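You operate a simulated robot arm through the tools that you are given. There is no shell and no other tool. Be economical: measure what you need, move in short steps, check, and stop when the job is done.

You run a simulated robot arm. Do the job below in one go: nothing can be reset, and whatever is moved stays where it is left.

## Task
Put things in order on the top of the workbench. At the end: the white oat carton stands where the red clothes peg stood; the black spindle stand stands on top of the green game box (marked "Pelterwick Words"); the red clothes peg from the top of the workbench stands where the black spindle stand stood; the clear measuring glass stands where the silver long bolt stood; the silver long bolt stands where the white oat carton stood; whatever was shut is shut again. Leave all else as you found it, and nothing knocked over.
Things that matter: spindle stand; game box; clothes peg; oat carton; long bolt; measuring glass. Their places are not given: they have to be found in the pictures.

It is judged by the outcome, as a careful person would: the job done as asked, and still so three seconds after it is handed in. It fails if anything else is knocked over, pushed out of place, dropped, spilled or broken.

## Robot
A 5-joint arm with a two-finger parallel gripper, fixed in place. Base frame: the origin is at the foot of the arm, x ahead of it, y to its left, z up; the work surface is at about z = 0. Readings come in m, degrees, newtons and seconds.
With the tool pointing down near the work surface it reaches from about 0.26 to 0.68 m from the base axis. Its first joint turns from -66.0 to 66.0 degrees. The tool tilts only in the upright plane through the base axis and itself; it spins freely about its own axis. Payload 2.9 kg.
The tool frame sits at the grasp point between the pads (the TCP): z along the fingers, y along the line on which they close. The tips reach 0.03 m beyond it. Largest opening 0.11 m; finger width 0.02, thickness 0.01; the body of the gripper, 0.048 by 0.112 m, starts 0.055 m behind the TCP.
Orientation is told as [roll, pitch, yaw] about the base's x, y, z axes, in that order, counted from this pose: with the fingers straight down and closing along the base's y, the tool's x points along the base's -x, its y along +y and its z along -z.

## Interface
- The arm moves only by the tool move_arm. Its argument "increments" is a list of rows, each a list of 7 numbers: the shift along the base's x, y, z in cm, then the turn, a rotation vector about the base's x, y, z in degrees, then the finger opening in cm, from 0 to 11. In form: [[dx, dy, dz, ax, ay, az, fingers], ...]. A call has 1 to 12 rows; each row shifts and turns the commanded pose from where the row before left it. Each row takes 0.2 s and may step no farther than 0.05 m and 8.6 degrees from the row before; otherwise, or with a gripper value out of range, the whole call is refused. A pose out of reach is approached as far as the arm can. The call stops where the force on the tool passes 40 N (or 10 N more than at its start, if that is more) or the arm is blocked; 0.2 s more then pass. Each finger travels about 0.108 m/s and halts on what it meets, pressing with about 22 N; the grip force reading is that of the motor and also rises with nothing between the fingers. The clock runs only during rows and for 0.2 s after the last one: add rows that do not move to give the fingers time. The reply holds the time, the measured pose of the TCP, the force on the tool along the base axes, the opening and the grip force, in the units named above and with some noise.
- Cameras (640 x 400 px; columns grow to the right, rows downward): "scene" is fixed at [0.063, -0.475, 0.5873]; the picture's right is [0.54, -0.84, 0.00], its down [-0.60, -0.38, -0.70] and it looks along [0.59, 0.38, -0.71] (base axes); focal length 339 px, centre (320, 200). "wrist" rides on the gripper at [0.072, 0.017, -0.103] in the tool frame; the picture's right is [-0.23, 0.97, 0.00], its down [-0.76, -0.18, -0.62] and it looks along [-0.61, -0.14, 0.78] (tool axes); focal length 222 px, centre (320, 200).
- camera(camera): a new picture of that camera. The clock stands still meanwhile.
- pixel_to_xyz(camera, pixels): there is no depth. For up to 12 entries [column, row, z] of the newest picture of that camera ("zoom" is the newest enlarged one), the place [x, y] in the base frame at which the ray of that pixel passes the height z, good to about 0.002 m, but the place of the scene camera against the robot may be out by one fixed shift of up to 0.018 m in any direction. The clock stands still meanwhile.
- enlarge(camera, box): a new picture of the part [left, top, right, bottom] of that camera's present view, enlarged. The clock stands still meanwhile.
- job_done(): hands the job in; it is judged then, once.

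Work in short steps. Measure before you move; look again where a grasp or a placing could have gone wrong, and mend it. You have 80 turns and 46 pictures in all, those below and enlarged ones among them. Open the gripper and draw the arm clear of the work before you hand the job in, unless the task says otherwise; then end with one line.

The tools are called after ">>>" as name(argument=value, ...) on one line, values as JSON. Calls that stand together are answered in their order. move_arm: Moves the arm, as the interface text tells. Its arguments: {"type":"object","properties":{"increments":{"type":"array"}},"required":["increments"]} The other tools are called the same way: camera (camera) takes a picture; pixel_to_xyz (camera, pixels) gives the place at which the rays of pixels pass given heights; enlarge (camera, box) takes an enlarged picture of a part of a camera's view; job_done () hands the job in.

At the start:

```text
time_s: 0.0
eef_pos: [0.3621, -0.243, 0.3309]
ee_rot: [0.0, 0.1, 0.1]
ft_force: [0.0, -0.2, 0.6]
finger_gap: 0.1097
finger_force: 0.0
```

scene: 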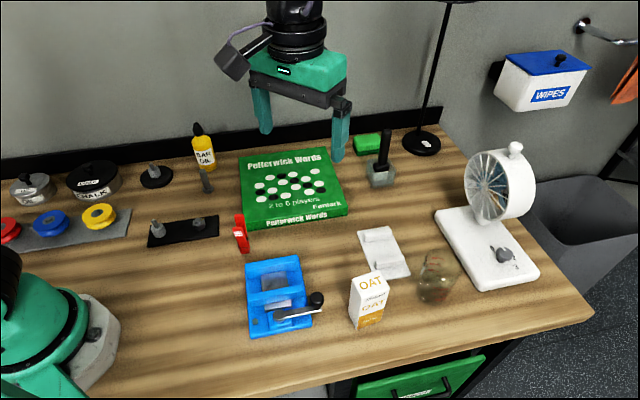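
wrist: 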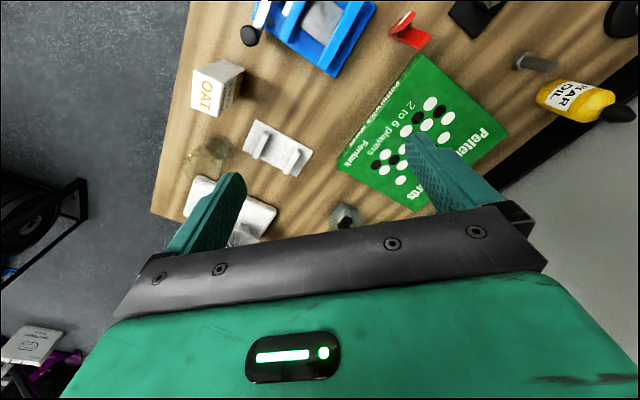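

I see the oat carton near (368,300), the red peg at (241,233), the game box at (293,187), a bolt near (206,180) and the glass at (437,277). I'll enlarge both halves of the scene to identify everything.

>>> enlarge(camera="scene", box=[130, 110, 290, 260])

>>> enlarge(camera="scene", box=[330, 120, 490, 340])

```text
2.67 times, centred on (210, 185) of scene
```

zoom: 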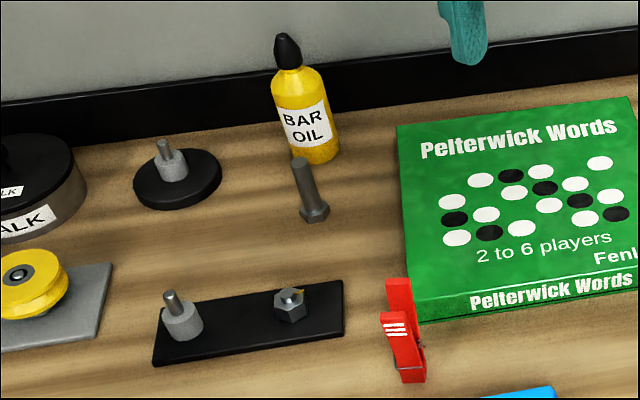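

```text
1.82 times, centred on (410, 230) of scene
```

zoom: 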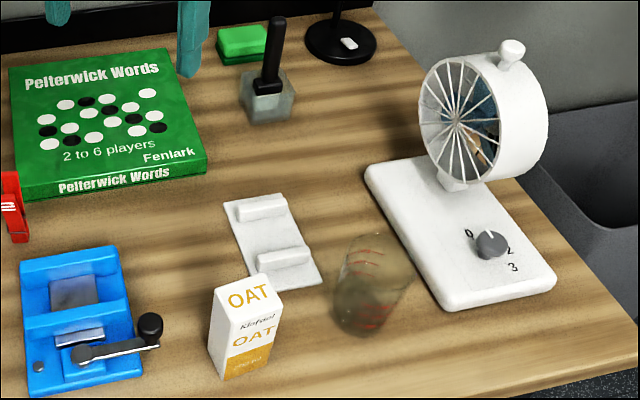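

I take the round black disc with one spindle at (155,176) to be the spindle stand, although the black plate at (183,231) also carries a pin. Next I get rough positions from the scene picture, to be refined with the wrist camera.

>>> pixel_to_xyz(camera="scene", pixels=[[156, 180, 0.0], [208, 190, 0.0], [243, 249, 0.0], [366, 322, 0.0], [433, 295, 0.0], [293, 185, 0.04], [244, 230, 0.0], [347, 213, 0.0], [183, 233, 0.0], [380, 182, 0.0], [202, 170, 0.0], [320, 380, 0.0]])

>>> pixel_to_xyz(camera="wrist", pixels=[[216, 113, 0.0], [418, 48, 0.0], [535, 65, 0.0], [208, 155, 0.0], [430, 130, 0.03], [345, 215, 0.0], [475, 15, 0.0]])

```text
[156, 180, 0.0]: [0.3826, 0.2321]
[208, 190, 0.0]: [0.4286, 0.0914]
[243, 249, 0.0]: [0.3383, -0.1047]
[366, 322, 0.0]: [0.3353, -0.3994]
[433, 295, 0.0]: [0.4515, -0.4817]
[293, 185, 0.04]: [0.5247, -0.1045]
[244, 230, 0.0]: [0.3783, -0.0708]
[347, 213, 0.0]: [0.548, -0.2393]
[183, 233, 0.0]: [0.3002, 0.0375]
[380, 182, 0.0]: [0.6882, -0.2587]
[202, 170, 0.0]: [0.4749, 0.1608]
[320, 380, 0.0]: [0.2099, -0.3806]
```

```text
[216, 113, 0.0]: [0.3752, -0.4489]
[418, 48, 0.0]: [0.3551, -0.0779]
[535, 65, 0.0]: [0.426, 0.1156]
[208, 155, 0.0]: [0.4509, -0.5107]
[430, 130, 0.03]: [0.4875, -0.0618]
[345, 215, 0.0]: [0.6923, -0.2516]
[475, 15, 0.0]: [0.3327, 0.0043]
```

Rough positions agree: disc ≈(0.38,0.23), bolt ≈(0.43,0.09), peg ≈(0.34,-0.10), carton ≈(0.34,-0.40), glass ≈(0.45,-0.48). I move high over to the left to look at the spindle stand with the wrist camera.

>>> move_arm(increments=[[-0.7, 4.6, 0, 0, 0, 0, 11], [-0.7, 4.6, 0, 0, 0, 0, 11], [-0.7, 4.6, 0, 0, 0, 0, 11], [-0.7, 4.6, 0, 0, 0, 0, 11], [-0.7, 4.6, 0, 0, 0, 0, 11], [-0.7, 4.6, 0, 0, 0, 0, 11], [-0.7, 4.6, 0, 0, 0, 0, 11], [-0.7, 4.6, -1, 0, 0, 0, 11], [-0.7, 4.6, -1, 0, 0, 0, 11], [0, 3, -1, 0, 0, 0, 11]])

>>> camera(camera="wrist")

```text
time_s: 2.2
eef_pos: [0.2991, 0.1997, 0.2982]
ee_rot: [-0.1, 0.0, 0.0]
ft_force: [-0.8, -0.3, -0.2]
finger_gap: 0.11
finger_force: 0.0
```

```text
41 pictures are left
```

wrist: 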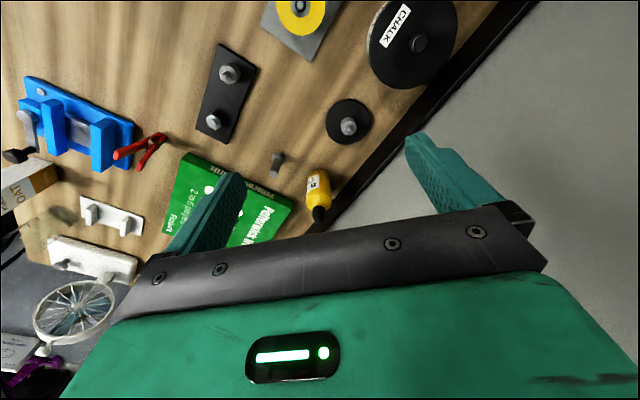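

The disc is at (348,123), bolt at (277,165), peg at (143,147), black plate at (228,95). I enlarge this area.

>>> enlarge(camera="wrist", box=[190, 30, 390, 230])

>>> enlarge(camera="wrist", box=[90, 90, 210, 200])

```text
2.00 times, centred on (290, 130) of wrist
```

zoom: 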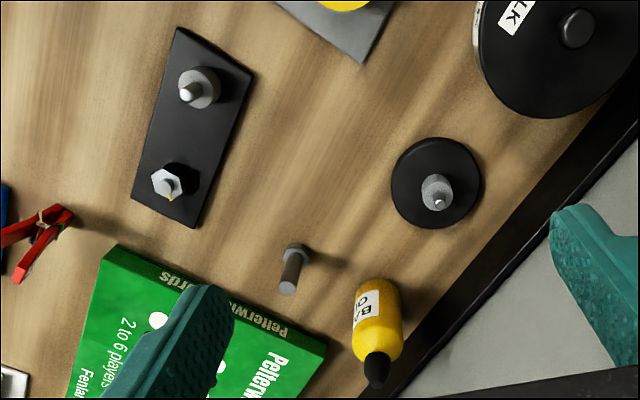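

```text
3.64 times, centred on (150, 145) of wrist
```

zoom: 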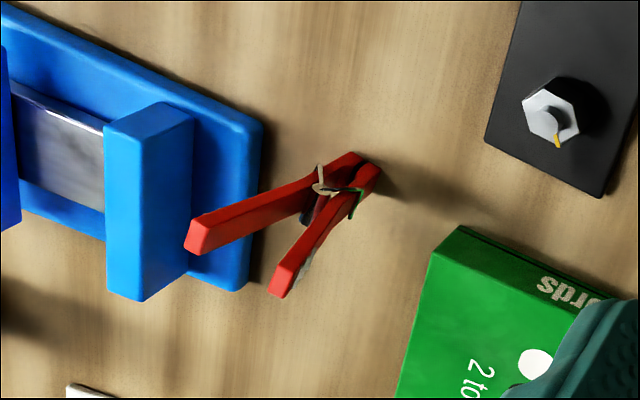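

I read disc edges, bolt base/top and peg base/top positions from this wrist view.

>>> pixel_to_xyz(camera="wrist", pixels=[[348.5, 121.5, 0.01], [325.5, 121.5, 0.01], [371, 121.5, 0.01], [348.5, 98.5, 0.01], [348.5, 144.5, 0.01], [350, 132, 0.045], [278, 156.5, 0.0], [274, 174, 0.07], [163, 135.5, 0.0], [118, 154, 0.07], [140, 168.5, 0.07], [292, 207, 0.04]])

>>> enlarge(camera="wrist", box=[320, 90, 380, 150])

```text
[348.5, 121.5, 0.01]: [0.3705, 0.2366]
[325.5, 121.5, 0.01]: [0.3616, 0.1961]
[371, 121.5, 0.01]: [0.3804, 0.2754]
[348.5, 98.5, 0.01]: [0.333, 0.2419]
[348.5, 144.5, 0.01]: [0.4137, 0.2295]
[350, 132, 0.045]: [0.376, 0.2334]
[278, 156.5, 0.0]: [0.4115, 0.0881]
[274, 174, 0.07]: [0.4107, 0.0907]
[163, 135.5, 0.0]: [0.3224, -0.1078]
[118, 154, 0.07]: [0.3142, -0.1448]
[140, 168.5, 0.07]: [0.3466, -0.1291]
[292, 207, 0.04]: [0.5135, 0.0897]
```

```text
6.67 times, centred on (350, 120) of wrist
```

zoom: 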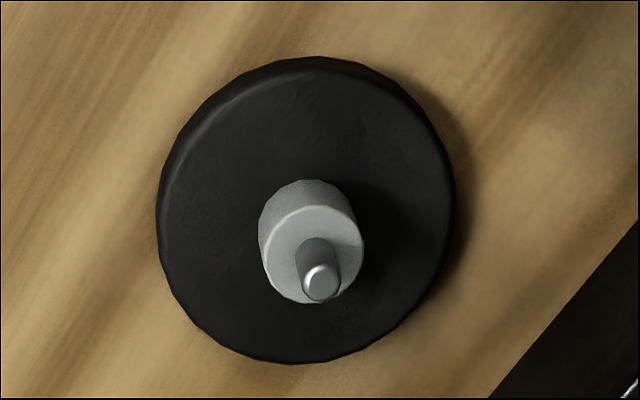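

The disc is 0.08 m wide, centred at ≈(0.372,0.236), with a collar up to z≈0.035 and pin top ≈0.055. I move above it to z≈0.12 and check with the wrist view (the TCP shows at about (320,189)).

>>> move_arm(increments=[[2, 1, -3, 0, 0, 0, 7], [2, 1, -3, 0, 0, 0, 7], [2, 1, -4, 0, 0, 0, 7], [1.3, 0.6, -4, 0, 0, 0, 7], [0, 0, -4, 0, 0, 0, 7]])

>>> camera(camera="wrist")

```text
time_s: 3.4
eef_pos: [0.3727, 0.2349, 0.1205]
ee_rot: [-0.1, 0.0, 0.0]
ft_force: [0.5, -0.6, -0.4]
finger_gap: 0.0701
finger_force: 0.0
```

```text
37 pictures are left
```

wrist: 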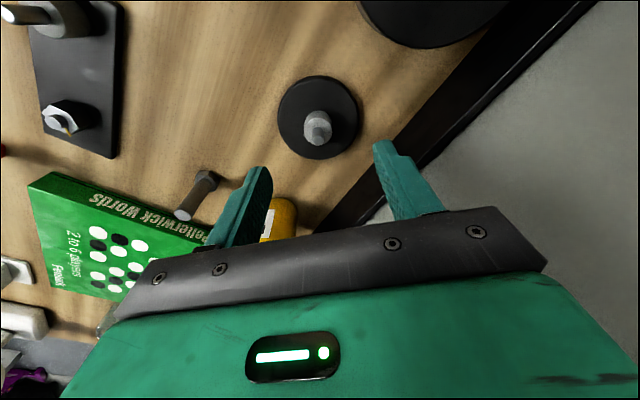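

Checking disc centre (318,117), collar top (318,126), pin top (318,134), and the wall strip edge points near the disc.

>>> pixel_to_xyz(camera="wrist", pixels=[[318, 117, 0.01], [318, 126, 0.035], [318, 137, 0.055], [278, 117, 0.01], [358, 117, 0.01], [318, 76, 0.01], [318, 158, 0.01], [378, 165, 0.0], [318, 230, 0.0], [205, 180, 0.005], [187, 212, 0.07]])

>>> enlarge(camera="wrist", box=[260, 60, 380, 170])

```text
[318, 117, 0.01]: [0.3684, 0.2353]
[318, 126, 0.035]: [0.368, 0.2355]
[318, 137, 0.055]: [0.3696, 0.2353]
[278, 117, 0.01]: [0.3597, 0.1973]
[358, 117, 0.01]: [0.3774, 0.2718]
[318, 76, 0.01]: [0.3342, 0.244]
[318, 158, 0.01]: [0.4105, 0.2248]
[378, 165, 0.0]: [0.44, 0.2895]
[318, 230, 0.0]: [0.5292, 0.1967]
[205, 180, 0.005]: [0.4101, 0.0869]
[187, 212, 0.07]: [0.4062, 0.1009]
```

```text
3.64 times, centred on (320, 115) of wrist
```

zoom: 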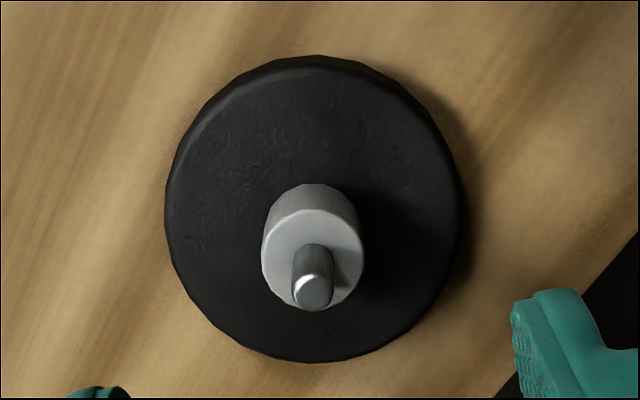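

The disc centre is ≈(0.370,0.2355) and the wall strip is about 9 cm away. I descend to z≈0.046 (tips just above the disc) and close on the collar.

>>> move_arm(increments=[[-0.3, 0.05, -3, 0, 0, 0, 6], [0, 0, -3, 0, 0, 0, 6], [0, 0, -1.4, 0, 0, 0, 6], [0, 0, 0, 0, 0, 0, 0], [0, 0, 0, 0, 0, 0, 0], [0, 0, 0, 0, 0, 0, 0]])

```text
time_s: 4.8
eef_pos: [0.3696, 0.2369, 0.0474]
ee_rot: [0.0, 0.0, 0.0]
ft_force: [-0.1, 1.1, 0.4]
finger_gap: 0.0259
finger_force: 22.2
```

The grip reads 2.6 cm on the collar. I lift and move part way toward the game box, then look.

>>> move_arm(increments=[[0, 0, 3, 0, 0, 0, 0], [0, 0, 5, 0, 0, 0, 0], [0, 0, 5, 0, 0, 0, 0], [0, -3, 5, 0, 0, 0, 0], [0, -5, 2, 0, 0, 0, 0], [0, -5, 0, 0, 0, 0, 0], [0, -5, 0, 0, 0, 0, 0], [0, -5, 0, 0, 0, 0, 0], [0, -5, 0, 0, 0, 0, 0]])

>>> camera(camera="wrist")

>>> camera(camera="scene")

```text
refused: row 4 steps farther than a row can; nothing moved
```

```text
35 pictures are left
```

wrist: 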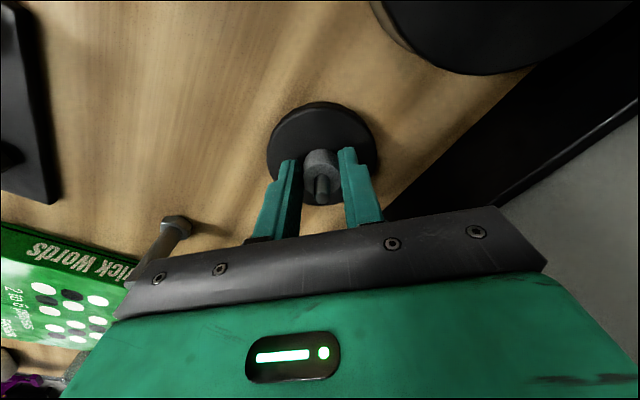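

```text
34 pictures are left
```

scene: 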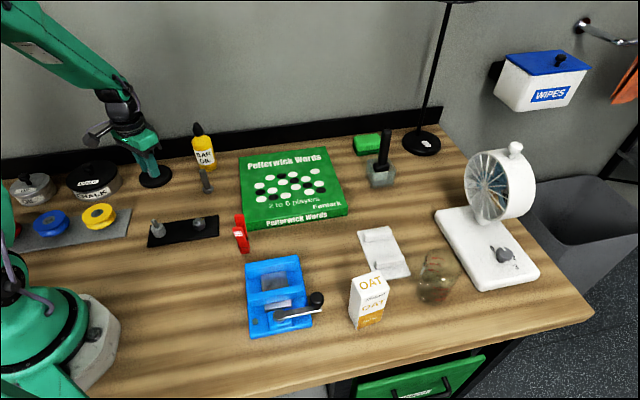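

The step was too long, so I split it up. Meanwhile I query the box corners from the scene picture at z 0 and at the probable top height.

>>> move_arm(increments=[[0, 0, 3, 0, 0, 0, 0], [0, 0, 5, 0, 0, 0, 0], [0, 0, 5, 0, 0, 0, 0], [0, -3, 3, 0, 0, 0, 0], [0, -5, 0, 0, 0, 0, 0], [0, -5, 0, 0, 0, 0, 0], [0, -5, 0, 0, 0, 0, 0], [0, -5, 0, 0, 0, 0, 0], [0, -5, 0, 0, 0, 0, 0]])

>>> pixel_to_xyz(camera="scene", pixels=[[245, 231, 0.0], [348, 214, 0.0], [244, 221, 0.02], [244, 221, 0.03], [347, 205, 0.02], [347, 205, 0.03], [239, 154, 0.02], [239, 154, 0.03], [327, 147, 0.02], [327, 147, 0.03]])

>>> camera(camera="wrist")

```text
time_s: 6.8
eef_pos: [0.3652, -0.0412, 0.2073]
ee_rot: [0.0, 0.0, 0.1]
ft_force: [-0.1, -0.2, -6.6]
finger_gap: 0.0251
finger_force: 21.9
```

```text
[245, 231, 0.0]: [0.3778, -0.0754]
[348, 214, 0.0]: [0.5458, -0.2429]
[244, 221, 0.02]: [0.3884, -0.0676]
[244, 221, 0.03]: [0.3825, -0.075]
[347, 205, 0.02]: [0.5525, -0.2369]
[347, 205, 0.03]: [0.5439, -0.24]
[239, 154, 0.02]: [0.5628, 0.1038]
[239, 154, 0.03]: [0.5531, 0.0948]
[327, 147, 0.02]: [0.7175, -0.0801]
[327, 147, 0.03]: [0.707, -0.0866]
```

```text
33 pictures are left
```

wrist: 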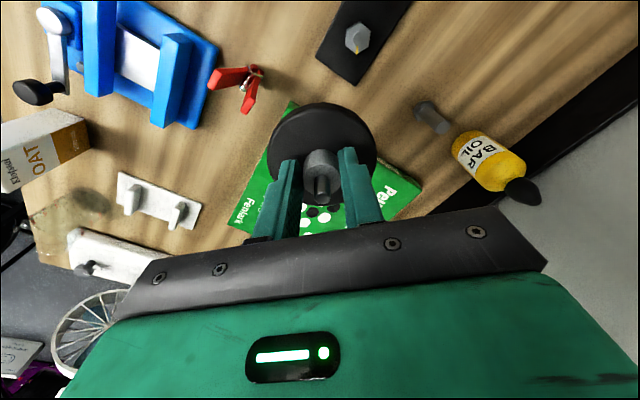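

The box top is ~0.03 high with its centre ≈(0.532,-0.078) after correcting the scene shift. I move the stand above it and descend to z≈0.09.

>>> move_arm(increments=[[4, -1, 0, 0, 0, 0, 0], [4, -1, 0, 0, 0, 0, 0], [4, -1, 0, 0, 0, 0, 0], [4, -0.8, 0, 0, 0, 0, 0], [0, 0, -4, 0, 0, 0, 0], [0, 0, -4, 0, 0, 0, 0], [0, 0, -3.2, 0, 0, 0, 0], [0, 0, 0, 0, 0, 0, 0]])

>>> camera(camera="scene")

```text
time_s: 8.6
eef_pos: [0.526, -0.0808, 0.097]
ee_rot: [0.0, -0.1, -0.1]
ft_force: [0.3, -0.3, -6.4]
finger_gap: 0.0255
finger_force: 22.0
```

```text
32 pictures are left
```

scene: 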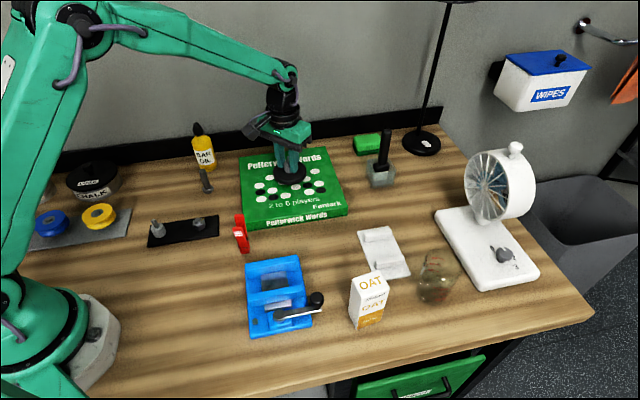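

The stand hovers over the middle of the box. I lower in small steps until contact.

>>> move_arm(increments=[[0, 0, -0.8, 0, 0, 0, 0], [0, 0, -0.4, 0, 0, 0, 0], [0, 0, -0.3, 0, 0, 0, 0], [0, 0, -0.2, 0, 0, 0, 0]])

```text
time_s: 9.6
eef_pos: [0.5294, -0.08, 0.0805]
ee_rot: [0.0, -0.1, 0.0]
ft_force: [-9.4, 0.3, 14.1]
finger_gap: 0.0253
finger_force: 22.0
```

Contact is felt at z≈0.0805. I ease up slightly, release, and lift off.

>>> move_arm(increments=[[0, 0, 0.1, 0, 0, 0, 0], [0, 0, 0, 0, 0, 0, 2.8], [0, 0, 0, 0, 0, 0, 5], [0, 0, 0, 0, 0, 0, 5], [0, 0, 3, 0, 0, 0, 5], [0, 0, 4, 0, 0, 0, 5], [0, 0, 4, 0, 0, 0, 5], [0, 0, 4, 0, 0, 0, 5]])

>>> enlarge(camera="scene", box=[180, 110, 400, 270])

```text
time_s: 11.4
eef_pos: [0.53, -0.0809, 0.2285]
ee_rot: [0.0, 0.0, -0.1]
ft_force: [1.0, -0.4, 0.3]
finger_gap: 0.0502
finger_force: 0.0
```

```text
2.50 times, centred on (290, 190) of scene
```

zoom: 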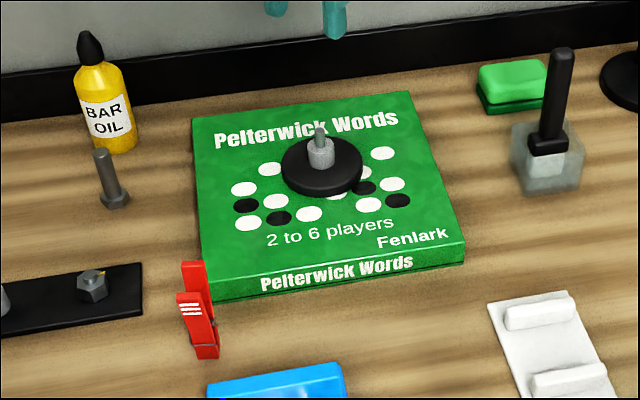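

The stand sits upright on the box. Now I move over the peg to see its pose closely.

>>> move_arm(increments=[[-4.5, -0.8, 0, 0, 0, 4, 7], [-4.5, -0.8, 0, 0, 0, 5, 7], [-4.5, -0.8, -0.5, 0, 0, 5, 7], [-4.5, -0.8, -1, 0, 0, 6, 7], [-3, 0, -1.5, 0, 0, 6, 7], [0, 0, -3, 0, 0, 0, 7], [0, 0, 0, 0, 0, 0, 7]])

>>> camera(camera="wrist")

```text
time_s: 13.0
eef_pos: [0.3184, -0.1136, 0.1689]
ee_rot: [0.0, 0.0, 26.1]
ft_force: [-0.8, 0.2, -0.4]
finger_gap: 0.0701
finger_force: 0.1
```

```text
30 pictures are left
```

wrist: 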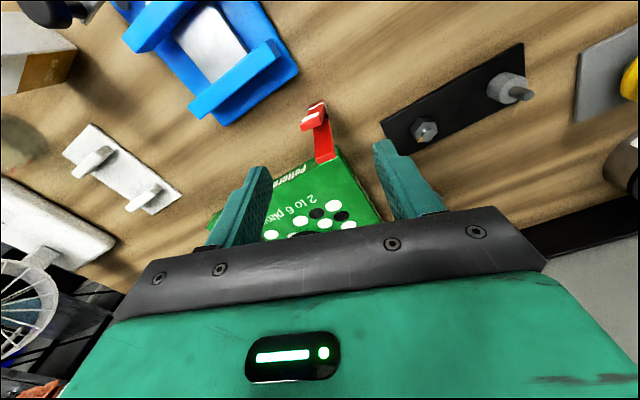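

>>> enlarge(camera="wrist", box=[270, 80, 370, 180])

```text
4.00 times, centred on (320, 130) of wrist
```

zoom: 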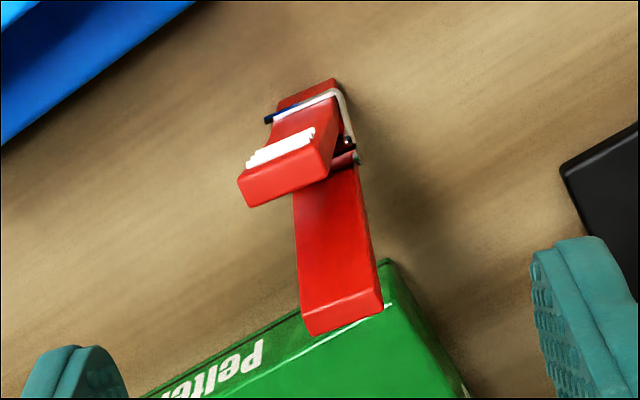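

The flat sides of the peg face left/right in this view, so yaw ≈26° is near the right closing direction. I query the handle ends' edges and the base.

>>> pixel_to_xyz(camera="zoom", pixels=[[250, 207, 0.07], [330, 180, 0.07], [305, 322, 0.07], [383, 300, 0.07], [318, 335, 0.07], [278, 105, 0.0], [335, 80, 0.0], [352, 100, 0.0], [238, 180, 0.07], [250, 207, 0.06], [318, 335, 0.06], [345, 160, 0.03]])

```text
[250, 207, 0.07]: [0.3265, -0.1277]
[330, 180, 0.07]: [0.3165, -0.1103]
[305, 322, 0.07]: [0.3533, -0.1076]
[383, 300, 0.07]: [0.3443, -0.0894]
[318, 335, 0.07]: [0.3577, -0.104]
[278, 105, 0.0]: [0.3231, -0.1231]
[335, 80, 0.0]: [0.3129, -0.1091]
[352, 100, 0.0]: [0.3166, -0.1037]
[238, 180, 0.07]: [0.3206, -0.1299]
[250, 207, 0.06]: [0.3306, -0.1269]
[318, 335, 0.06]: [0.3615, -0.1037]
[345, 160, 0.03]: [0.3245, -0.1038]
```

Triangulating with the earlier view puts the handle ends at z≈0.092 and the peg axis at (0.325,-0.111), with the width direction at yaw ≈29°. I check clearance to the blue device.

>>> pixel_to_xyz(camera="wrist", pixels=[[226, 126, 0.0], [299, 72, 0.0], [282, 50, 0.05], [200, 117, 0.05]])

>>> move_arm(increments=[[0.6, 0.3, -2, 0, 0, 3, 5], [0, 0, -2.5, 0, 0, 0, 5], [0, 0, 0, 0, 0, 0, 5]])

>>> enlarge(camera="wrist", box=[220, 60, 420, 260])

```text
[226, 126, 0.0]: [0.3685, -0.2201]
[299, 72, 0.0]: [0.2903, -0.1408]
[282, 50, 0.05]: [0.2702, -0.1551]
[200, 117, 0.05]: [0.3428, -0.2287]
```

```text
time_s: 13.8
eef_pos: [0.327, -0.1093, 0.1249]
ee_rot: [0.0, 0.0, 29.1]
ft_force: [0.9, -0.3, 0.0]
finger_gap: 0.0502
finger_force: 0.0
```

```text
2.00 times, centred on (320, 160) of wrist
```

zoom: 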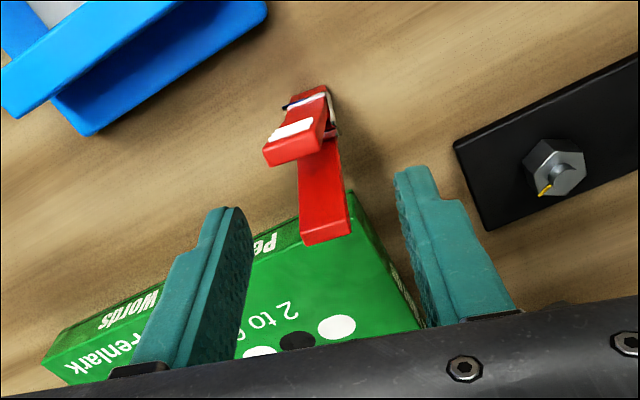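

The peg is centred between the fingers; the blue device is ~3.7 cm clear. I confirm the handle ends at z 0.092 before descending.

>>> pixel_to_xyz(camera="zoom", pixels=[[296, 150, 0.09], [326, 238, 0.09], [312, 92, 0.0], [330, 110, 0.02]])

```text
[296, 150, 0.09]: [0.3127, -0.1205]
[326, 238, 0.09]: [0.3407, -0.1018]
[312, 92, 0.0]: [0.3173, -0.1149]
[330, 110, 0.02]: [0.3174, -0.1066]
```

The axis ≈(0.326,-0.111) matches the TCP. I descend to z≈0.047 and close on the flat sides.

>>> move_arm(increments=[[-0.1, -0.15, -4, 0, 0, 0, 5], [0, 0, -3.8, 0, 0, 0, 5], [0, 0, 0, 0, 0, 0, 5], [0, 0, 0, 0, 0, 0, 3], [0, 0, 0, 0, 0, 0, 0], [0, 0, 0, 0, 0, 0, 0], [0, 0, 0, 0, 0, 0, 0]])

```text
time_s: 15.4
eef_pos: [0.3233, -0.1122, 0.0477]
ee_rot: [0.1, 0.1, 29.0]
ft_force: [0.2, -0.5, 0.0]
finger_gap: 0.0275
finger_force: 21.8
```

Held (gap 2.75 cm). I lift and carry toward the spindle stand's old place (0.370,0.2355).

>>> move_arm(increments=[[0, 0, 2, 0, 0, 0, 0], [0, 0, 4.5, 0, 0, 0, 0], [0, 0, 4.5, 0, 0, 0, 0], [0, 0, 4.5, 0, 0, 0, 0], [0.6, 4.7, 0, 0, 0, 0, 0], [0.6, 4.7, 0, 0, 0, 0, 0], [0.6, 4.7, 0, 0, 0, 0, 0], [0.6, 4.7, 0, 0, 0, 0, 0], [0.6, 4.7, 0, 0, 0, 0, 0], [0.6, 4.7, 0, 0, 0, 0, 0], [0.6, 4.7, 0, 0, 0, 0, 0], [0, 0, 0, 0, 0, 0, 0]])

>>> camera(camera="wrist")

```text
time_s: 18.0
eef_pos: [0.3657, 0.217, 0.1991]
ee_rot: [0.0, 0.0, 29.0]
ft_force: [-0.4, -0.5, 0.3]
finger_gap: 0.027
finger_force: 21.9
```

```text
27 pictures are left
```

wrist: 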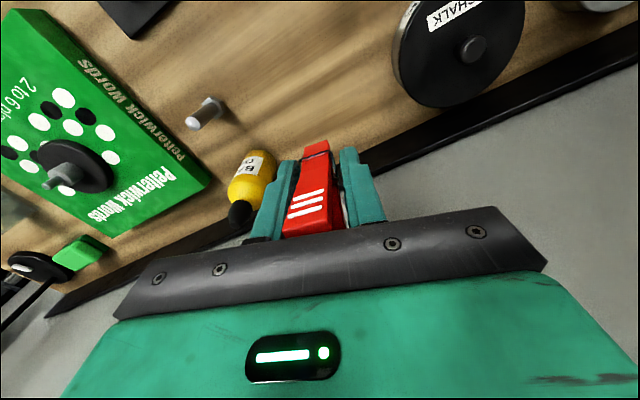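

The peg is held upright and unrotated (marks at (310,200), jaws at (316,145)). I align over (0.369,0.2355) and lower to just above the table.

>>> move_arm(increments=[[0.35, 1.85, 0, 0, 0, 0, 0], [0, 0, -4, 0, 0, 0, 0], [0, 0, -4, 0, 0, 0, 0], [0, 0, -4, 0, 0, 0, 0], [0, 0, -2.4, 0, 0, 0, 0], [0, 0, -0.3, 0, 0, 0, 0], [0, 0, 0, 0, 0, 0, 0]])

```text
time_s: 19.6
eef_pos: [0.3675, 0.2393, 0.0548]
ee_rot: [0.0, -0.1, 29.0]
ft_force: [0.6, 0.3, -0.1]
finger_gap: 0.027
finger_force: 21.8
```

No contact yet at 0.0548; I lower further in small steps.

>>> move_arm(increments=[[0.1, -0.2, -0.3, 0, 0, 0, 0], [0, 0, -0.2, 0, 0, 0, 0], [0, 0, -0.1, 0, 0, 0, 0], [0, 0, 0, 0, 0, 0, 0]])

```text
time_s: 20.6
eef_pos: [0.3701, 0.2345, 0.0498]
ee_rot: [0.0, 0.1, 28.9]
ft_force: [0.1, 0.6, -0.1]
finger_gap: 0.0268
finger_force: 22.1
```

Still free at 0.0498; grasp height was 0.0477, so 1–2 mm remain.

>>> move_arm(increments=[[0, 0, -0.1, 0, 0, 0, 0], [0, 0, -0.1, 0, 0, 0, 0], [0, 0, 0, 0, 0, 0, 0]])

```text
time_s: 21.4
eef_pos: [0.3695, 0.2343, 0.0472]
ee_rot: [-0.1, -0.1, 29.0]
ft_force: [-3.9, -3.7, 20.2]
finger_gap: 0.0268
finger_force: 22.1
```

Contact made. I ease up a millimetre, open slowly, and retreat straight up.

>>> move_arm(increments=[[0, 0, 0.1, 0, 0, 0, 0], [0, 0, 0, 0, 0, 0, 2.6], [0, 0, 0, 0, 0, 0, 3], [0, 0, 0, 0, 0, 0, 3.6], [0, 0, 0, 0, 0, 0, 5], [0, 0, 0, 0, 0, 0, 5], [0, 0, 3, 0, 0, 0, 5], [0, 0, 4, 0, 0, 0, 5], [0, 0, 4, 0, 0, 0, 5], [0, 0, 4, 0, 0, 0, 5]])

>>> camera(camera="wrist")

```text
time_s: 23.6
eef_pos: [0.3684, 0.234, 0.1968]
ee_rot: [0.0, -0.1, 29.0]
ft_force: [0.3, 0.0, 1.1]
finger_gap: 0.0502
finger_force: 0.0
```

```text
26 pictures are left
```

wrist: 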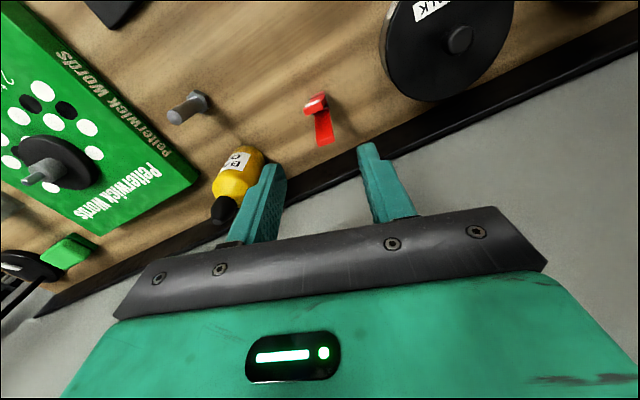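

The peg stands at the disc's old place. Next I go up and across to the oat carton to view it.

>>> move_arm(increments=[[-1, -4, 2.5, 0, 0, -5, 8], [-1, -4, 2.5, 0, 0, -5, 8], [-1, -4, 2.5, 0, 0, -5, 8], [-1, -4.5, 0, 0, 0, -5, 8], [-1, -4.8, 0, 0, 0, -5, 8], [-1, -4.8, 0, 0, 0, -4, 8], [0, -4.8, 0, 0, 0, 0, 8], [0, -4.8, 0, 0, 0, 0, 8], [0, -4.8, 0, 0, 0, 0, 8], [0, -4.8, 0, 0, 0, 0, 8], [0, -4.8, 0, 0, 0, 0, 8], [0, -4.8, 0, 0, 0, 0, 8]])

>>> move_arm(increments=[[0, -2, 0, 0, 0, 0, 8], [0, 0, 0, 0, 0, 0, 8]])

>>> camera(camera="wrist")

>>> enlarge(camera="scene", box=[110, 120, 270, 260])

```text
time_s: 26.2
eef_pos: [0.3069, -0.3161, 0.2675]
ee_rot: [-0.1, 0.1, 0.1]
ft_force: [0.4, -0.5, 0.2]
finger_gap: 0.0801
finger_force: 0.0
```

```text
time_s: 26.8
eef_pos: [0.3058, -0.3348, 0.2687]
ee_rot: [0.0, 0.0, 0.0]
ft_force: [-0.4, 1.4, 0.0]
finger_gap: 0.0801
finger_force: 0.0
```

```text
25 pictures are left
```

wrist: 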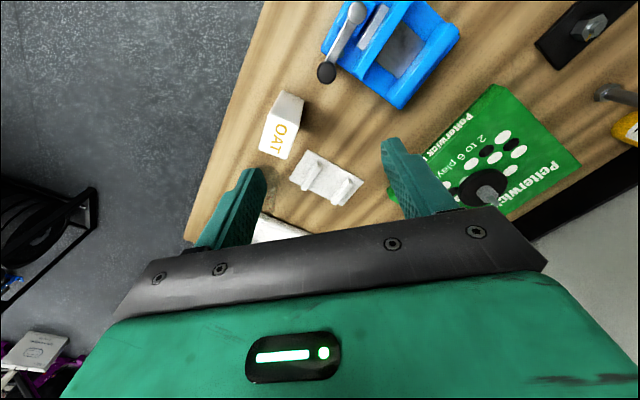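

```text
2.86 times, centred on (190, 190) of scene
```

zoom: 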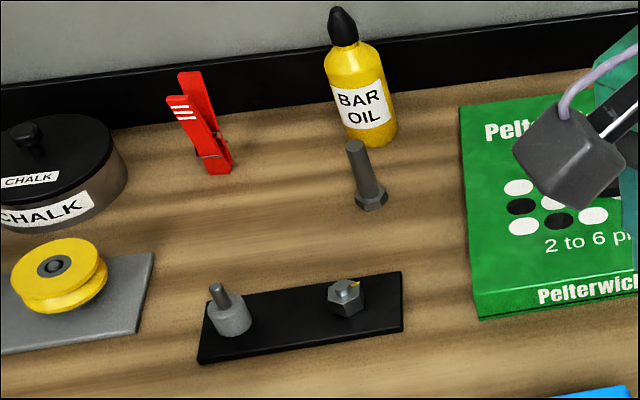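

The peg stands well. I enlarge the carton in the wrist view.

>>> enlarge(camera="wrist", box=[230, 70, 370, 210])

>>> enlarge(camera="scene", box=[320, 240, 480, 350])

```text
2.86 times, centred on (300, 140) of wrist
```

zoom: 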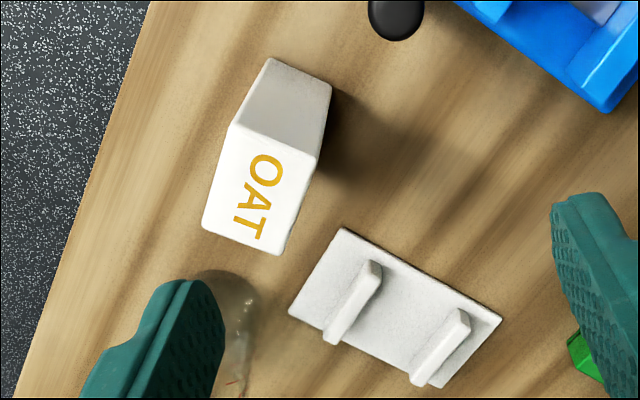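

```text
3.64 times, centred on (400, 295) of scene
```

zoom: 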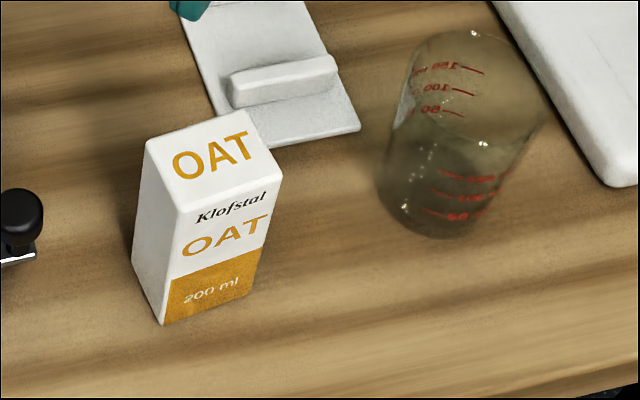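

I query carton bottom-edge corners at z=0 and top corners at several heights (wrist picture coordinates converted from the zoom).

>>> pixel_to_xyz(camera="wrist", pixels=[[282.5, 90.3, 0.0], [304.2, 99.8, 0.0], [269.6, 113.8, 0.08], [320, 0, 0.0], [320, 0, 0.1], [269.6, 113.8, 0.09], [300, 124.3, 0.08], [300, 124.3, 0.09], [286, 157.5, 0.08], [286, 157.5, 0.09], [259, 149.8, 0.08], [259, 149.8, 0.09]])

```text
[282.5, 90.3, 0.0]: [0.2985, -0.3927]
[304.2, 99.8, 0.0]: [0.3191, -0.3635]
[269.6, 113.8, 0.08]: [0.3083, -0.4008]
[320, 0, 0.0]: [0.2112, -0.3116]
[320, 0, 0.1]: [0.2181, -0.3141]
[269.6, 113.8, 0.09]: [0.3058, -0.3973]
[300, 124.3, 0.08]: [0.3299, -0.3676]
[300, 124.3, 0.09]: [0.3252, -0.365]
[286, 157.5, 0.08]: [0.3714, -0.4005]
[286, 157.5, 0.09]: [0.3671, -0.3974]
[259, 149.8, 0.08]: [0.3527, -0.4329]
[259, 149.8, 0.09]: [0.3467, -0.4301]
```

The carton is ≈0.036×0.053×0.10, centred at (0.330,-0.394). I will close across its long side with yaw ≈55°, which also gives the fingers room between the blue device and the game box at the peg's place. I move above it and check.

>>> move_arm(increments=[[0.4, -1, 0, 0, 0, 8, 9], [0.4, -1, 0, 0, 0, 8, 9], [0.4, -1, 0, 0, 0, 8, 9], [0.4, -1, -1, 0, 0, 8, 9], [0.4, -1, -2, 0, 0, 8, 9], [0.4, -0.9, -2, 0, 0, 8, 9], [0, 0, -2, 0, 0, 7, 9], [0, 0, 0, 0, 0, 0, 9]])

>>> camera(camera="wrist")

```text
time_s: 28.6
eef_pos: [0.3386, -0.394, 0.2007]
ee_rot: [0.1, 0.0, 55.1]
ft_force: [0.4, -0.4, 0.2]
finger_gap: 0.09
finger_force: 0.0
```

```text
21 pictures are left
```

wrist: 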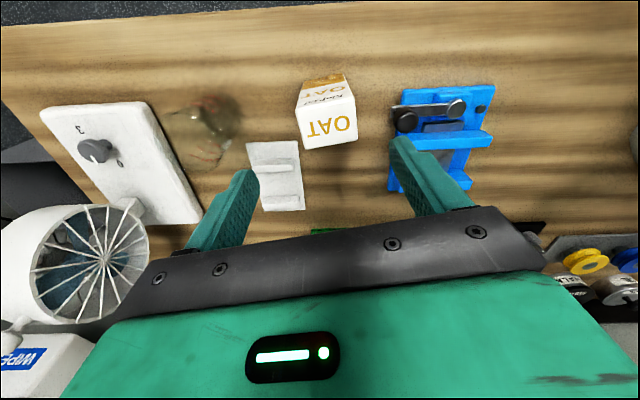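

Carton top corners at about (297,108), (351,95), (357,138), (305,149); I query these at z=0.10 and the glass outline.

>>> pixel_to_xyz(camera="wrist", pixels=[[297, 108, 0.1], [351, 95, 0.1], [357, 138, 0.1], [305, 149, 0.1], [303, 82, 0.0], [345, 73, 0.0], [200, 140, 0.0], [166, 118, 0.05], [236, 118, 0.05]])

>>> enlarge(camera="wrist", box=[150, 70, 370, 190])

```text
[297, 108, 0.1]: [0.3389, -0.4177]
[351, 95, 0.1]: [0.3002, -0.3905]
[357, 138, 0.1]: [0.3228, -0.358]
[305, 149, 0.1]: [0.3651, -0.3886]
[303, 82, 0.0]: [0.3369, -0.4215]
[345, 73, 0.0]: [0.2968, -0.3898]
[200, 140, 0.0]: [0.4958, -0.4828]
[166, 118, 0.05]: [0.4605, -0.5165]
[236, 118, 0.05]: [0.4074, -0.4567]
```

```text
2.91 times, centred on (260, 130) of wrist
```

zoom: 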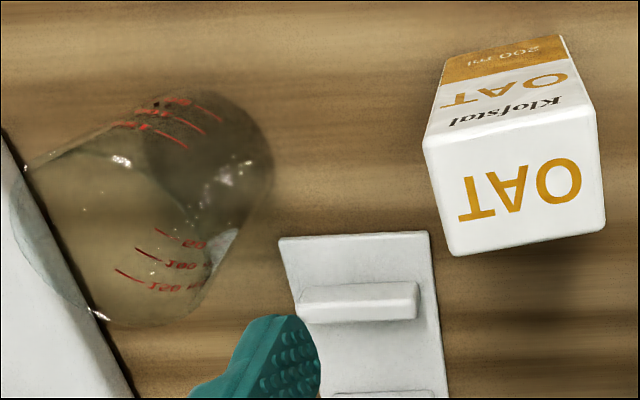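

The carton centre is (0.331,-0.390) with yaw matching 55°. I centre, descend to z≈0.065 and close.

>>> move_arm(increments=[[-0.75, 0.4, -3, 0, 0, 0, 9], [0, 0, -4, 0, 0, 0, 9], [0, 0, -4, 0, 0, 0, 9], [0, 0, -2.6, 0, 0, 0, 9], [0, 0, 0, 0, 0, 0, 9], [0, 0, 0, 0, 0, 0, 6], [0, 0, 0, 0, 0, 0, 4], [0, 0, 0, 0, 0, 0, 4], [0, 0, 0, 0, 0, 0, 4]])

```text
time_s: 30.6
eef_pos: [0.3297, -0.39, 0.0645]
ee_rot: [-0.1, -0.1, 55.0]
ft_force: [0.4, -0.7, 0.2]
finger_gap: 0.0501
finger_force: 21.9
```

Grip 5.0 cm on the carton. I lift, carry over to the peg's old place (0.3255,-0.1115), and look.

>>> move_arm(increments=[[0, 0, 2, 0, 0, 0, 4], [0, 0, 4.5, 0, 0, 0, 4], [0, 0, 4.5, 0, 0, 0, 4], [0, 0, 3.5, 0, 0, 0, 4], [0, 4.6, 0, 0, 0, 0, 4], [0, 4.6, 0, 0, 0, 0, 4], [0, 4.6, 0, 0, 0, 0, 4], [0, 4.6, 0, 0, 0, 0, 4], [0, 4.6, 0, 0, 0, 0, 4], [-0.4, 4.7, 0, 0, 0, 0, 4], [0, 0, 0, 0, 0, 0, 4]])

>>> camera(camera="wrist")

```text
time_s: 33.0
eef_pos: [0.3233, -0.1158, 0.2117]
ee_rot: [-0.1, 0.0, 55.0]
ft_force: [0.1, 0.3, -2.0]
finger_gap: 0.0502
finger_force: 21.9
```

```text
19 pictures are left
```

wrist: 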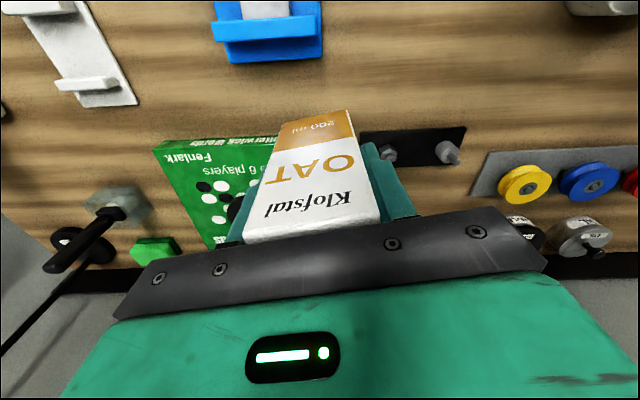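

The carton is straight in the grip with clear space below. I lower to ≈0.069.

>>> move_arm(increments=[[0.15, 0.4, -4, 0, 0, 0, 4], [0, 0, -4, 0, 0, 0, 4], [0, 0, -4, 0, 0, 0, 4], [0, 0, -2, 0, 0, 0, 4], [0, 0, 0, 0, 0, 0, 4], [0, 0, 0, 0, 0, 0, 4]])

```text
time_s: 34.4
eef_pos: [0.3251, -0.107, 0.0698]
ee_rot: [0.1, 0.0, 55.1]
ft_force: [-0.3, 1.0, -1.5]
finger_gap: 0.0498
finger_force: 21.4
```

I correct y by −3 mm and lower in fine steps to contact.

>>> move_arm(increments=[[0, -0.3, -0.2, 0, 0, 0, 4], [0, 0, -0.2, 0, 0, 0, 4], [0, 0, -0.1, 0, 0, 0, 4], [0, 0, 0, 0, 0, 0, 4]])

```text
time_s: 35.4
eef_pos: [0.3236, -0.1107, 0.065]
ee_rot: [0.0, 0.0, 55.1]
ft_force: [1.6, -0.7, -2.4]
finger_gap: 0.05
finger_force: 21.7
```

>>> move_arm(increments=[[0.15, 0, -0.1, 0, 0, 0, 4], [0, 0, 0, 0, 0, 0, 4]])

```text
time_s: 36.0
eef_pos: [0.3262, -0.11, 0.0638]
ee_rot: [0.0, 0.0, 55.0]
ft_force: [0.4, 0.1, -2.4]
finger_gap: 0.0502
finger_force: 22.4
```

The force still reads only the weight at 0.0638 (contact not yet made), so I go another millimetre.

>>> move_arm(increments=[[0, 0, -0.1, 0, 0, 0, 4], [0, 0, 0, 0, 0, 0, 4]])

```text
time_s: 36.6
eef_pos: [0.3255, -0.1131, 0.0642]
ee_rot: [0.0, -0.1, 55.0]
ft_force: [-3.6, 6.0, 17.1]
finger_gap: 0.0499
finger_force: 22.1
```

Contact. I ease up, open to 8.5 cm and rise, then check the scene.

>>> move_arm(increments=[[0, 0, 0.1, 0, 0, 0, 4.5], [0, 0, 0, 0, 0, 0, 5.5], [0, 0, 0, 0, 0, 0, 7.5], [0, 0, 0, 0, 0, 0, 7.5], [0, 0, 3, 0, 0, 0, 7.5], [0, 0, 4, 0, 0, 0, 7.5], [0, 0, 4, 0, 0, 0, 7.5], [0, 0, 4, 0, 0, 0, 7.5], [0, 0, 3, 0, 0, 0, 7.5]])

>>> camera(camera="scene")

```text
time_s: 38.6
eef_pos: [0.3243, -0.1129, 0.2471]
ee_rot: [0.0, 0.0, 55.0]
ft_force: [-0.2, -0.1, 0.4]
finger_gap: 0.075
finger_force: 0.1
```

```text
18 pictures are left
```

scene: 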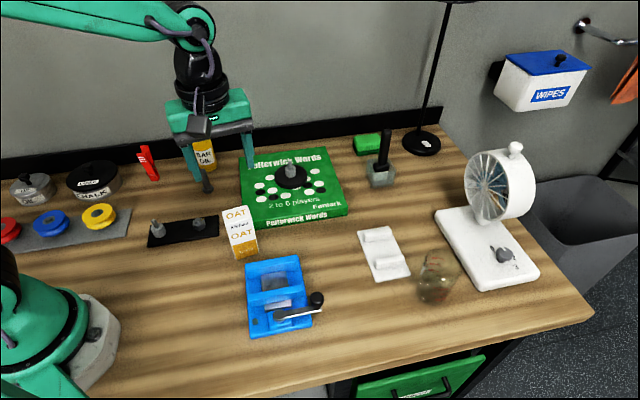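

The carton stands in the peg's place. Now I move above the bolt (≈(0.411,0.088), height ≈0.063), keeping yaw 55° so the gripper body clears the oil bottle, and check.

>>> move_arm(increments=[[1.5, 4, 0, 0, 0, 0, 5], [1.8, 4, 0, 0, 0, 0, 5], [1.8, 4, 0, 0, 0, 0, 5], [1.8, 4, 0, 0, 0, 0, 5], [1.7, 4.1, -2, 0, 0, 0, 5], [0, 0, -4, 0, 0, 0, 5], [0, 0, -4, 0, 0, 0, 5], [0, 0, 0, 0, 0, 0, 5]])

>>> camera(camera="wrist")

>>> enlarge(camera="wrist", box=[240, 70, 400, 230])

```text
time_s: 40.4
eef_pos: [0.4106, 0.0893, 0.1436]
ee_rot: [0.0, 0.0, 55.0]
ft_force: [-0.5, 0.1, 0.4]
finger_gap: 0.05
finger_force: 0.1
```

```text
17 pictures are left
```

wrist: 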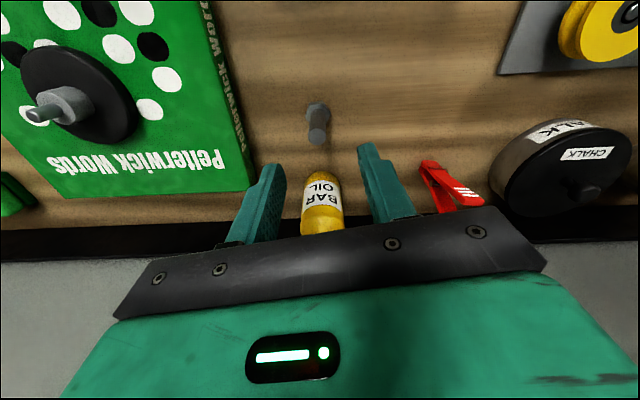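

```text
2.50 times, centred on (320, 150) of wrist
```

zoom: 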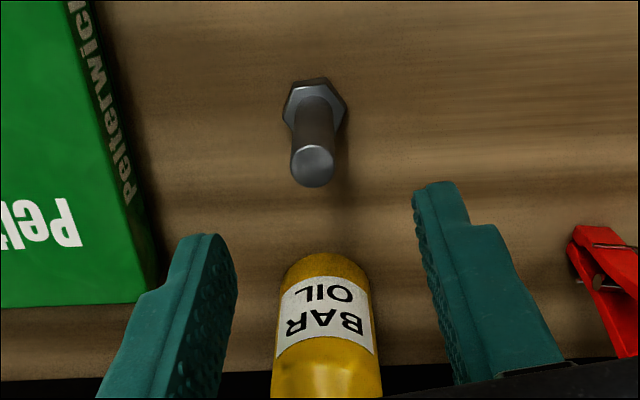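

I query head (zoom (314,104)), top (312,168) and the bottle.

>>> pixel_to_xyz(camera="zoom", pixels=[[314, 104, 0.01], [312, 166, 0.06], [312, 166, 0.07], [290, 166, 0.065], [334, 166, 0.065], [283, 104, 0.01], [347, 104, 0.01], [325, 262, 0.1], [325, 262, 0.05]])

```text
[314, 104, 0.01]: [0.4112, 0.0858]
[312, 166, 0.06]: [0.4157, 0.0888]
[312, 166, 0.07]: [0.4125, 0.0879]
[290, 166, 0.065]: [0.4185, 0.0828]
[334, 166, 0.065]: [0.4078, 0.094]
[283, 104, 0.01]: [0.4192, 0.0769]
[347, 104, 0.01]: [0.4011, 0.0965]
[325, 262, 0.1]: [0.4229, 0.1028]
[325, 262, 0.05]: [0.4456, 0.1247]
```

The bolt axis is ≈(0.411,0.087) with a ~1.5 cm shank. I descend to z≈0.047 and close on it.

>>> move_arm(increments=[[0.05, -0.25, -4, 0, 0, 0, 5], [0, 0, -4, 0, 0, 0, 5], [0, 0, -1.6, 0, 0, 0, 5], [0, 0, 0, 0, 0, 0, 4], [0, 0, 0, 0, 0, 0, 2], [0, 0, 0, 0, 0, 0, 0], [0, 0, 0, 0, 0, 0, 0]])

```text
time_s: 42.0
eef_pos: [0.4097, 0.0882, 0.0485]
ee_rot: [0.1, 0.0, 55.0]
ft_force: [0.1, 0.1, -0.1]
finger_gap: 0.0149
finger_force: 22.1
```

Held at 1.49 cm. I lift and carry to the carton's old place (0.330,-0.390).

>>> move_arm(increments=[[0, 0, 2, 0, 0, 0, 0], [0, 0, 4.5, 0, 0, 0, 0], [0, 0, 4.5, 0, 0, 0, 0], [0, 0, 4.5, 0, 0, 0, 0], [-1, -4.7, 0, 0, 0, 0, 0], [-1, -4.7, 0, 0, 0, 0, 0], [-1, -4.7, 0, 0, 0, 0, 0], [-1, -4.7, 0, 0, 0, 0, 0], [-1, -4.7, 0, 0, 0, 0, 0], [-1, -4.7, 0, 0, 0, 0, 0], [-1, -4.7, 0, 0, 0, 0, 0], [-1, -4.7, 0, 0, 0, 0, 0]])

>>> move_arm(increments=[[0, -4.7, 0, 0, 0, 0, 0], [0, -4.7, 0, 0, 0, 0, 0], [0, 0, 0, 0, 0, 0, 0]])

>>> camera(camera="wrist")

```text
time_s: 44.6
eef_pos: [0.3349, -0.2877, 0.2067]
ee_rot: [0.0, 0.0, 55.1]
ft_force: [-0.4, 0.2, 0.1]
finger_gap: 0.015
finger_force: 22.1
```

```text
time_s: 45.4
eef_pos: [0.3339, -0.3815, 0.2048]
ee_rot: [0.0, -0.1, 55.0]
ft_force: [1.0, -1.1, -1.4]
finger_gap: 0.0152
finger_force: 21.5
```

```text
15 pictures are left
```

wrist: 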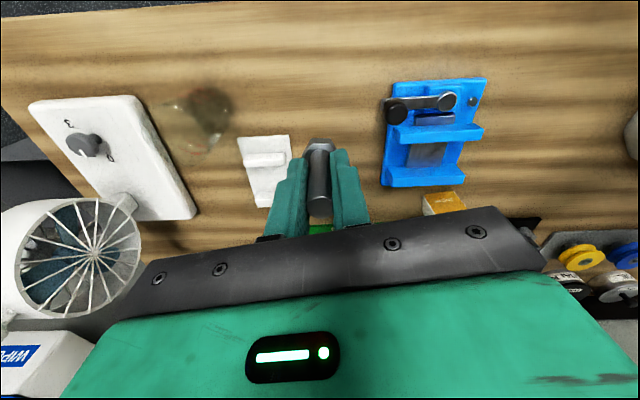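

The bolt is upright in the grip and space is free below. I shift to the target and lower to ≈0.053.

>>> move_arm(increments=[[-0.35, -0.8, -4, 0, 0, 0, 0], [0, 0, -4, 0, 0, 0, 0], [0, 0, -4, 0, 0, 0, 0], [0, 0, -3, 0, 0, 0, 0], [0, 0, 0, 0, 0, 0, 0], [0, 0, 0, 0, 0, 0, 0]])

```text
time_s: 46.8
eef_pos: [0.3316, -0.3916, 0.0533]
ee_rot: [0.0, -0.1, 54.9]
ft_force: [0.3, -0.3, -1.0]
finger_gap: 0.0147
finger_force: 22.1
```

>>> move_arm(increments=[[-0.1, 0.1, -0.2, 0, 0, 0, 0], [0, 0, -0.15, 0, 0, 0, 0], [0, 0, 0, 0, 0, 0, 0]])

```text
time_s: 47.6
eef_pos: [0.3294, -0.3916, 0.0507]
ee_rot: [-0.1, 0.0, 55.1]
ft_force: [1.7, -0.2, 2.9]
finger_gap: 0.0149
finger_force: 21.8
```

The force may be starting to rise; another millimetre.

>>> move_arm(increments=[[0, 0, -0.1, 0, 0, 0, 0], [0, 0, 0, 0, 0, 0, 0]])

```text
time_s: 48.2
eef_pos: [0.3291, -0.3912, 0.0507]
ee_rot: [-0.1, 0.0, 55.0]
ft_force: [4.4, 0.5, 12.5]
finger_gap: 0.0149
finger_force: 22.6
```

Contact. I ease up, open gently, rise, and look at the bolt and the glass.

>>> move_arm(increments=[[0, 0, 0.1, 0, 0, 0, 1.5], [0, 0, 0, 0, 0, 0, 2], [0, 0, 0, 0, 0, 0, 3], [0, 0, 0, 0, 0, 0, 5], [0, 0, 0, 0, 0, 0, 5], [0, 0, 3, 0, 0, 0, 5], [0, 0, 4, 0, 0, 0, 5], [0, 0, 4, 0, 0, 0, 7], [0, 0, 4, 0, 0, 0, 9], [0, 0, 4, 0, 0, 0, 11], [0, 0, 0, 0, 0, 0, 11]])

>>> camera(camera="wrist")

>>> enlarge(camera="scene", box=[340, 200, 500, 340])

```text
time_s: 50.6
eef_pos: [0.3263, -0.3917, 0.2402]
ee_rot: [0.1, -0.1, 55.0]
ft_force: [0.0, 0.0, -0.7]
finger_gap: 0.1098
finger_force: 0.2
```

```text
14 pictures are left
```

wrist: 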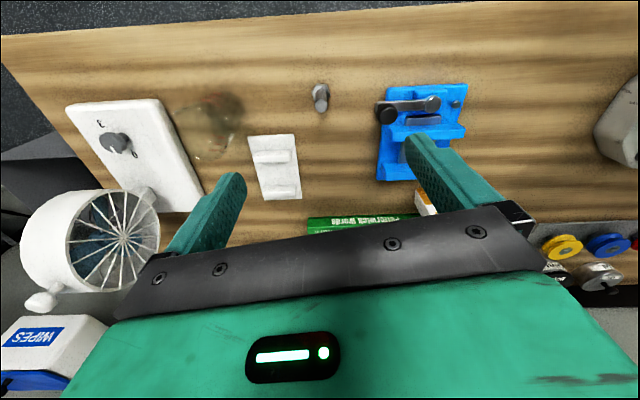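

```text
2.86 times, centred on (420, 270) of scene
```

zoom: 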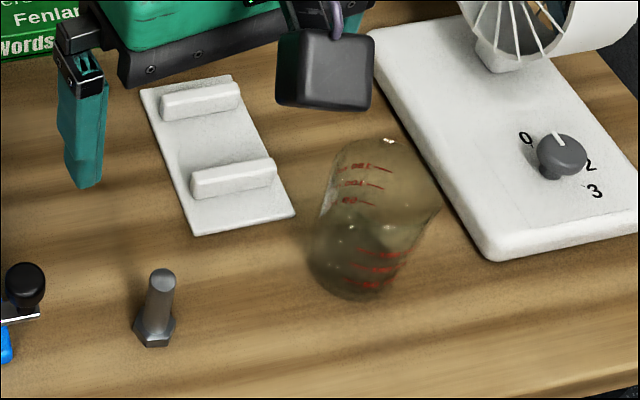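

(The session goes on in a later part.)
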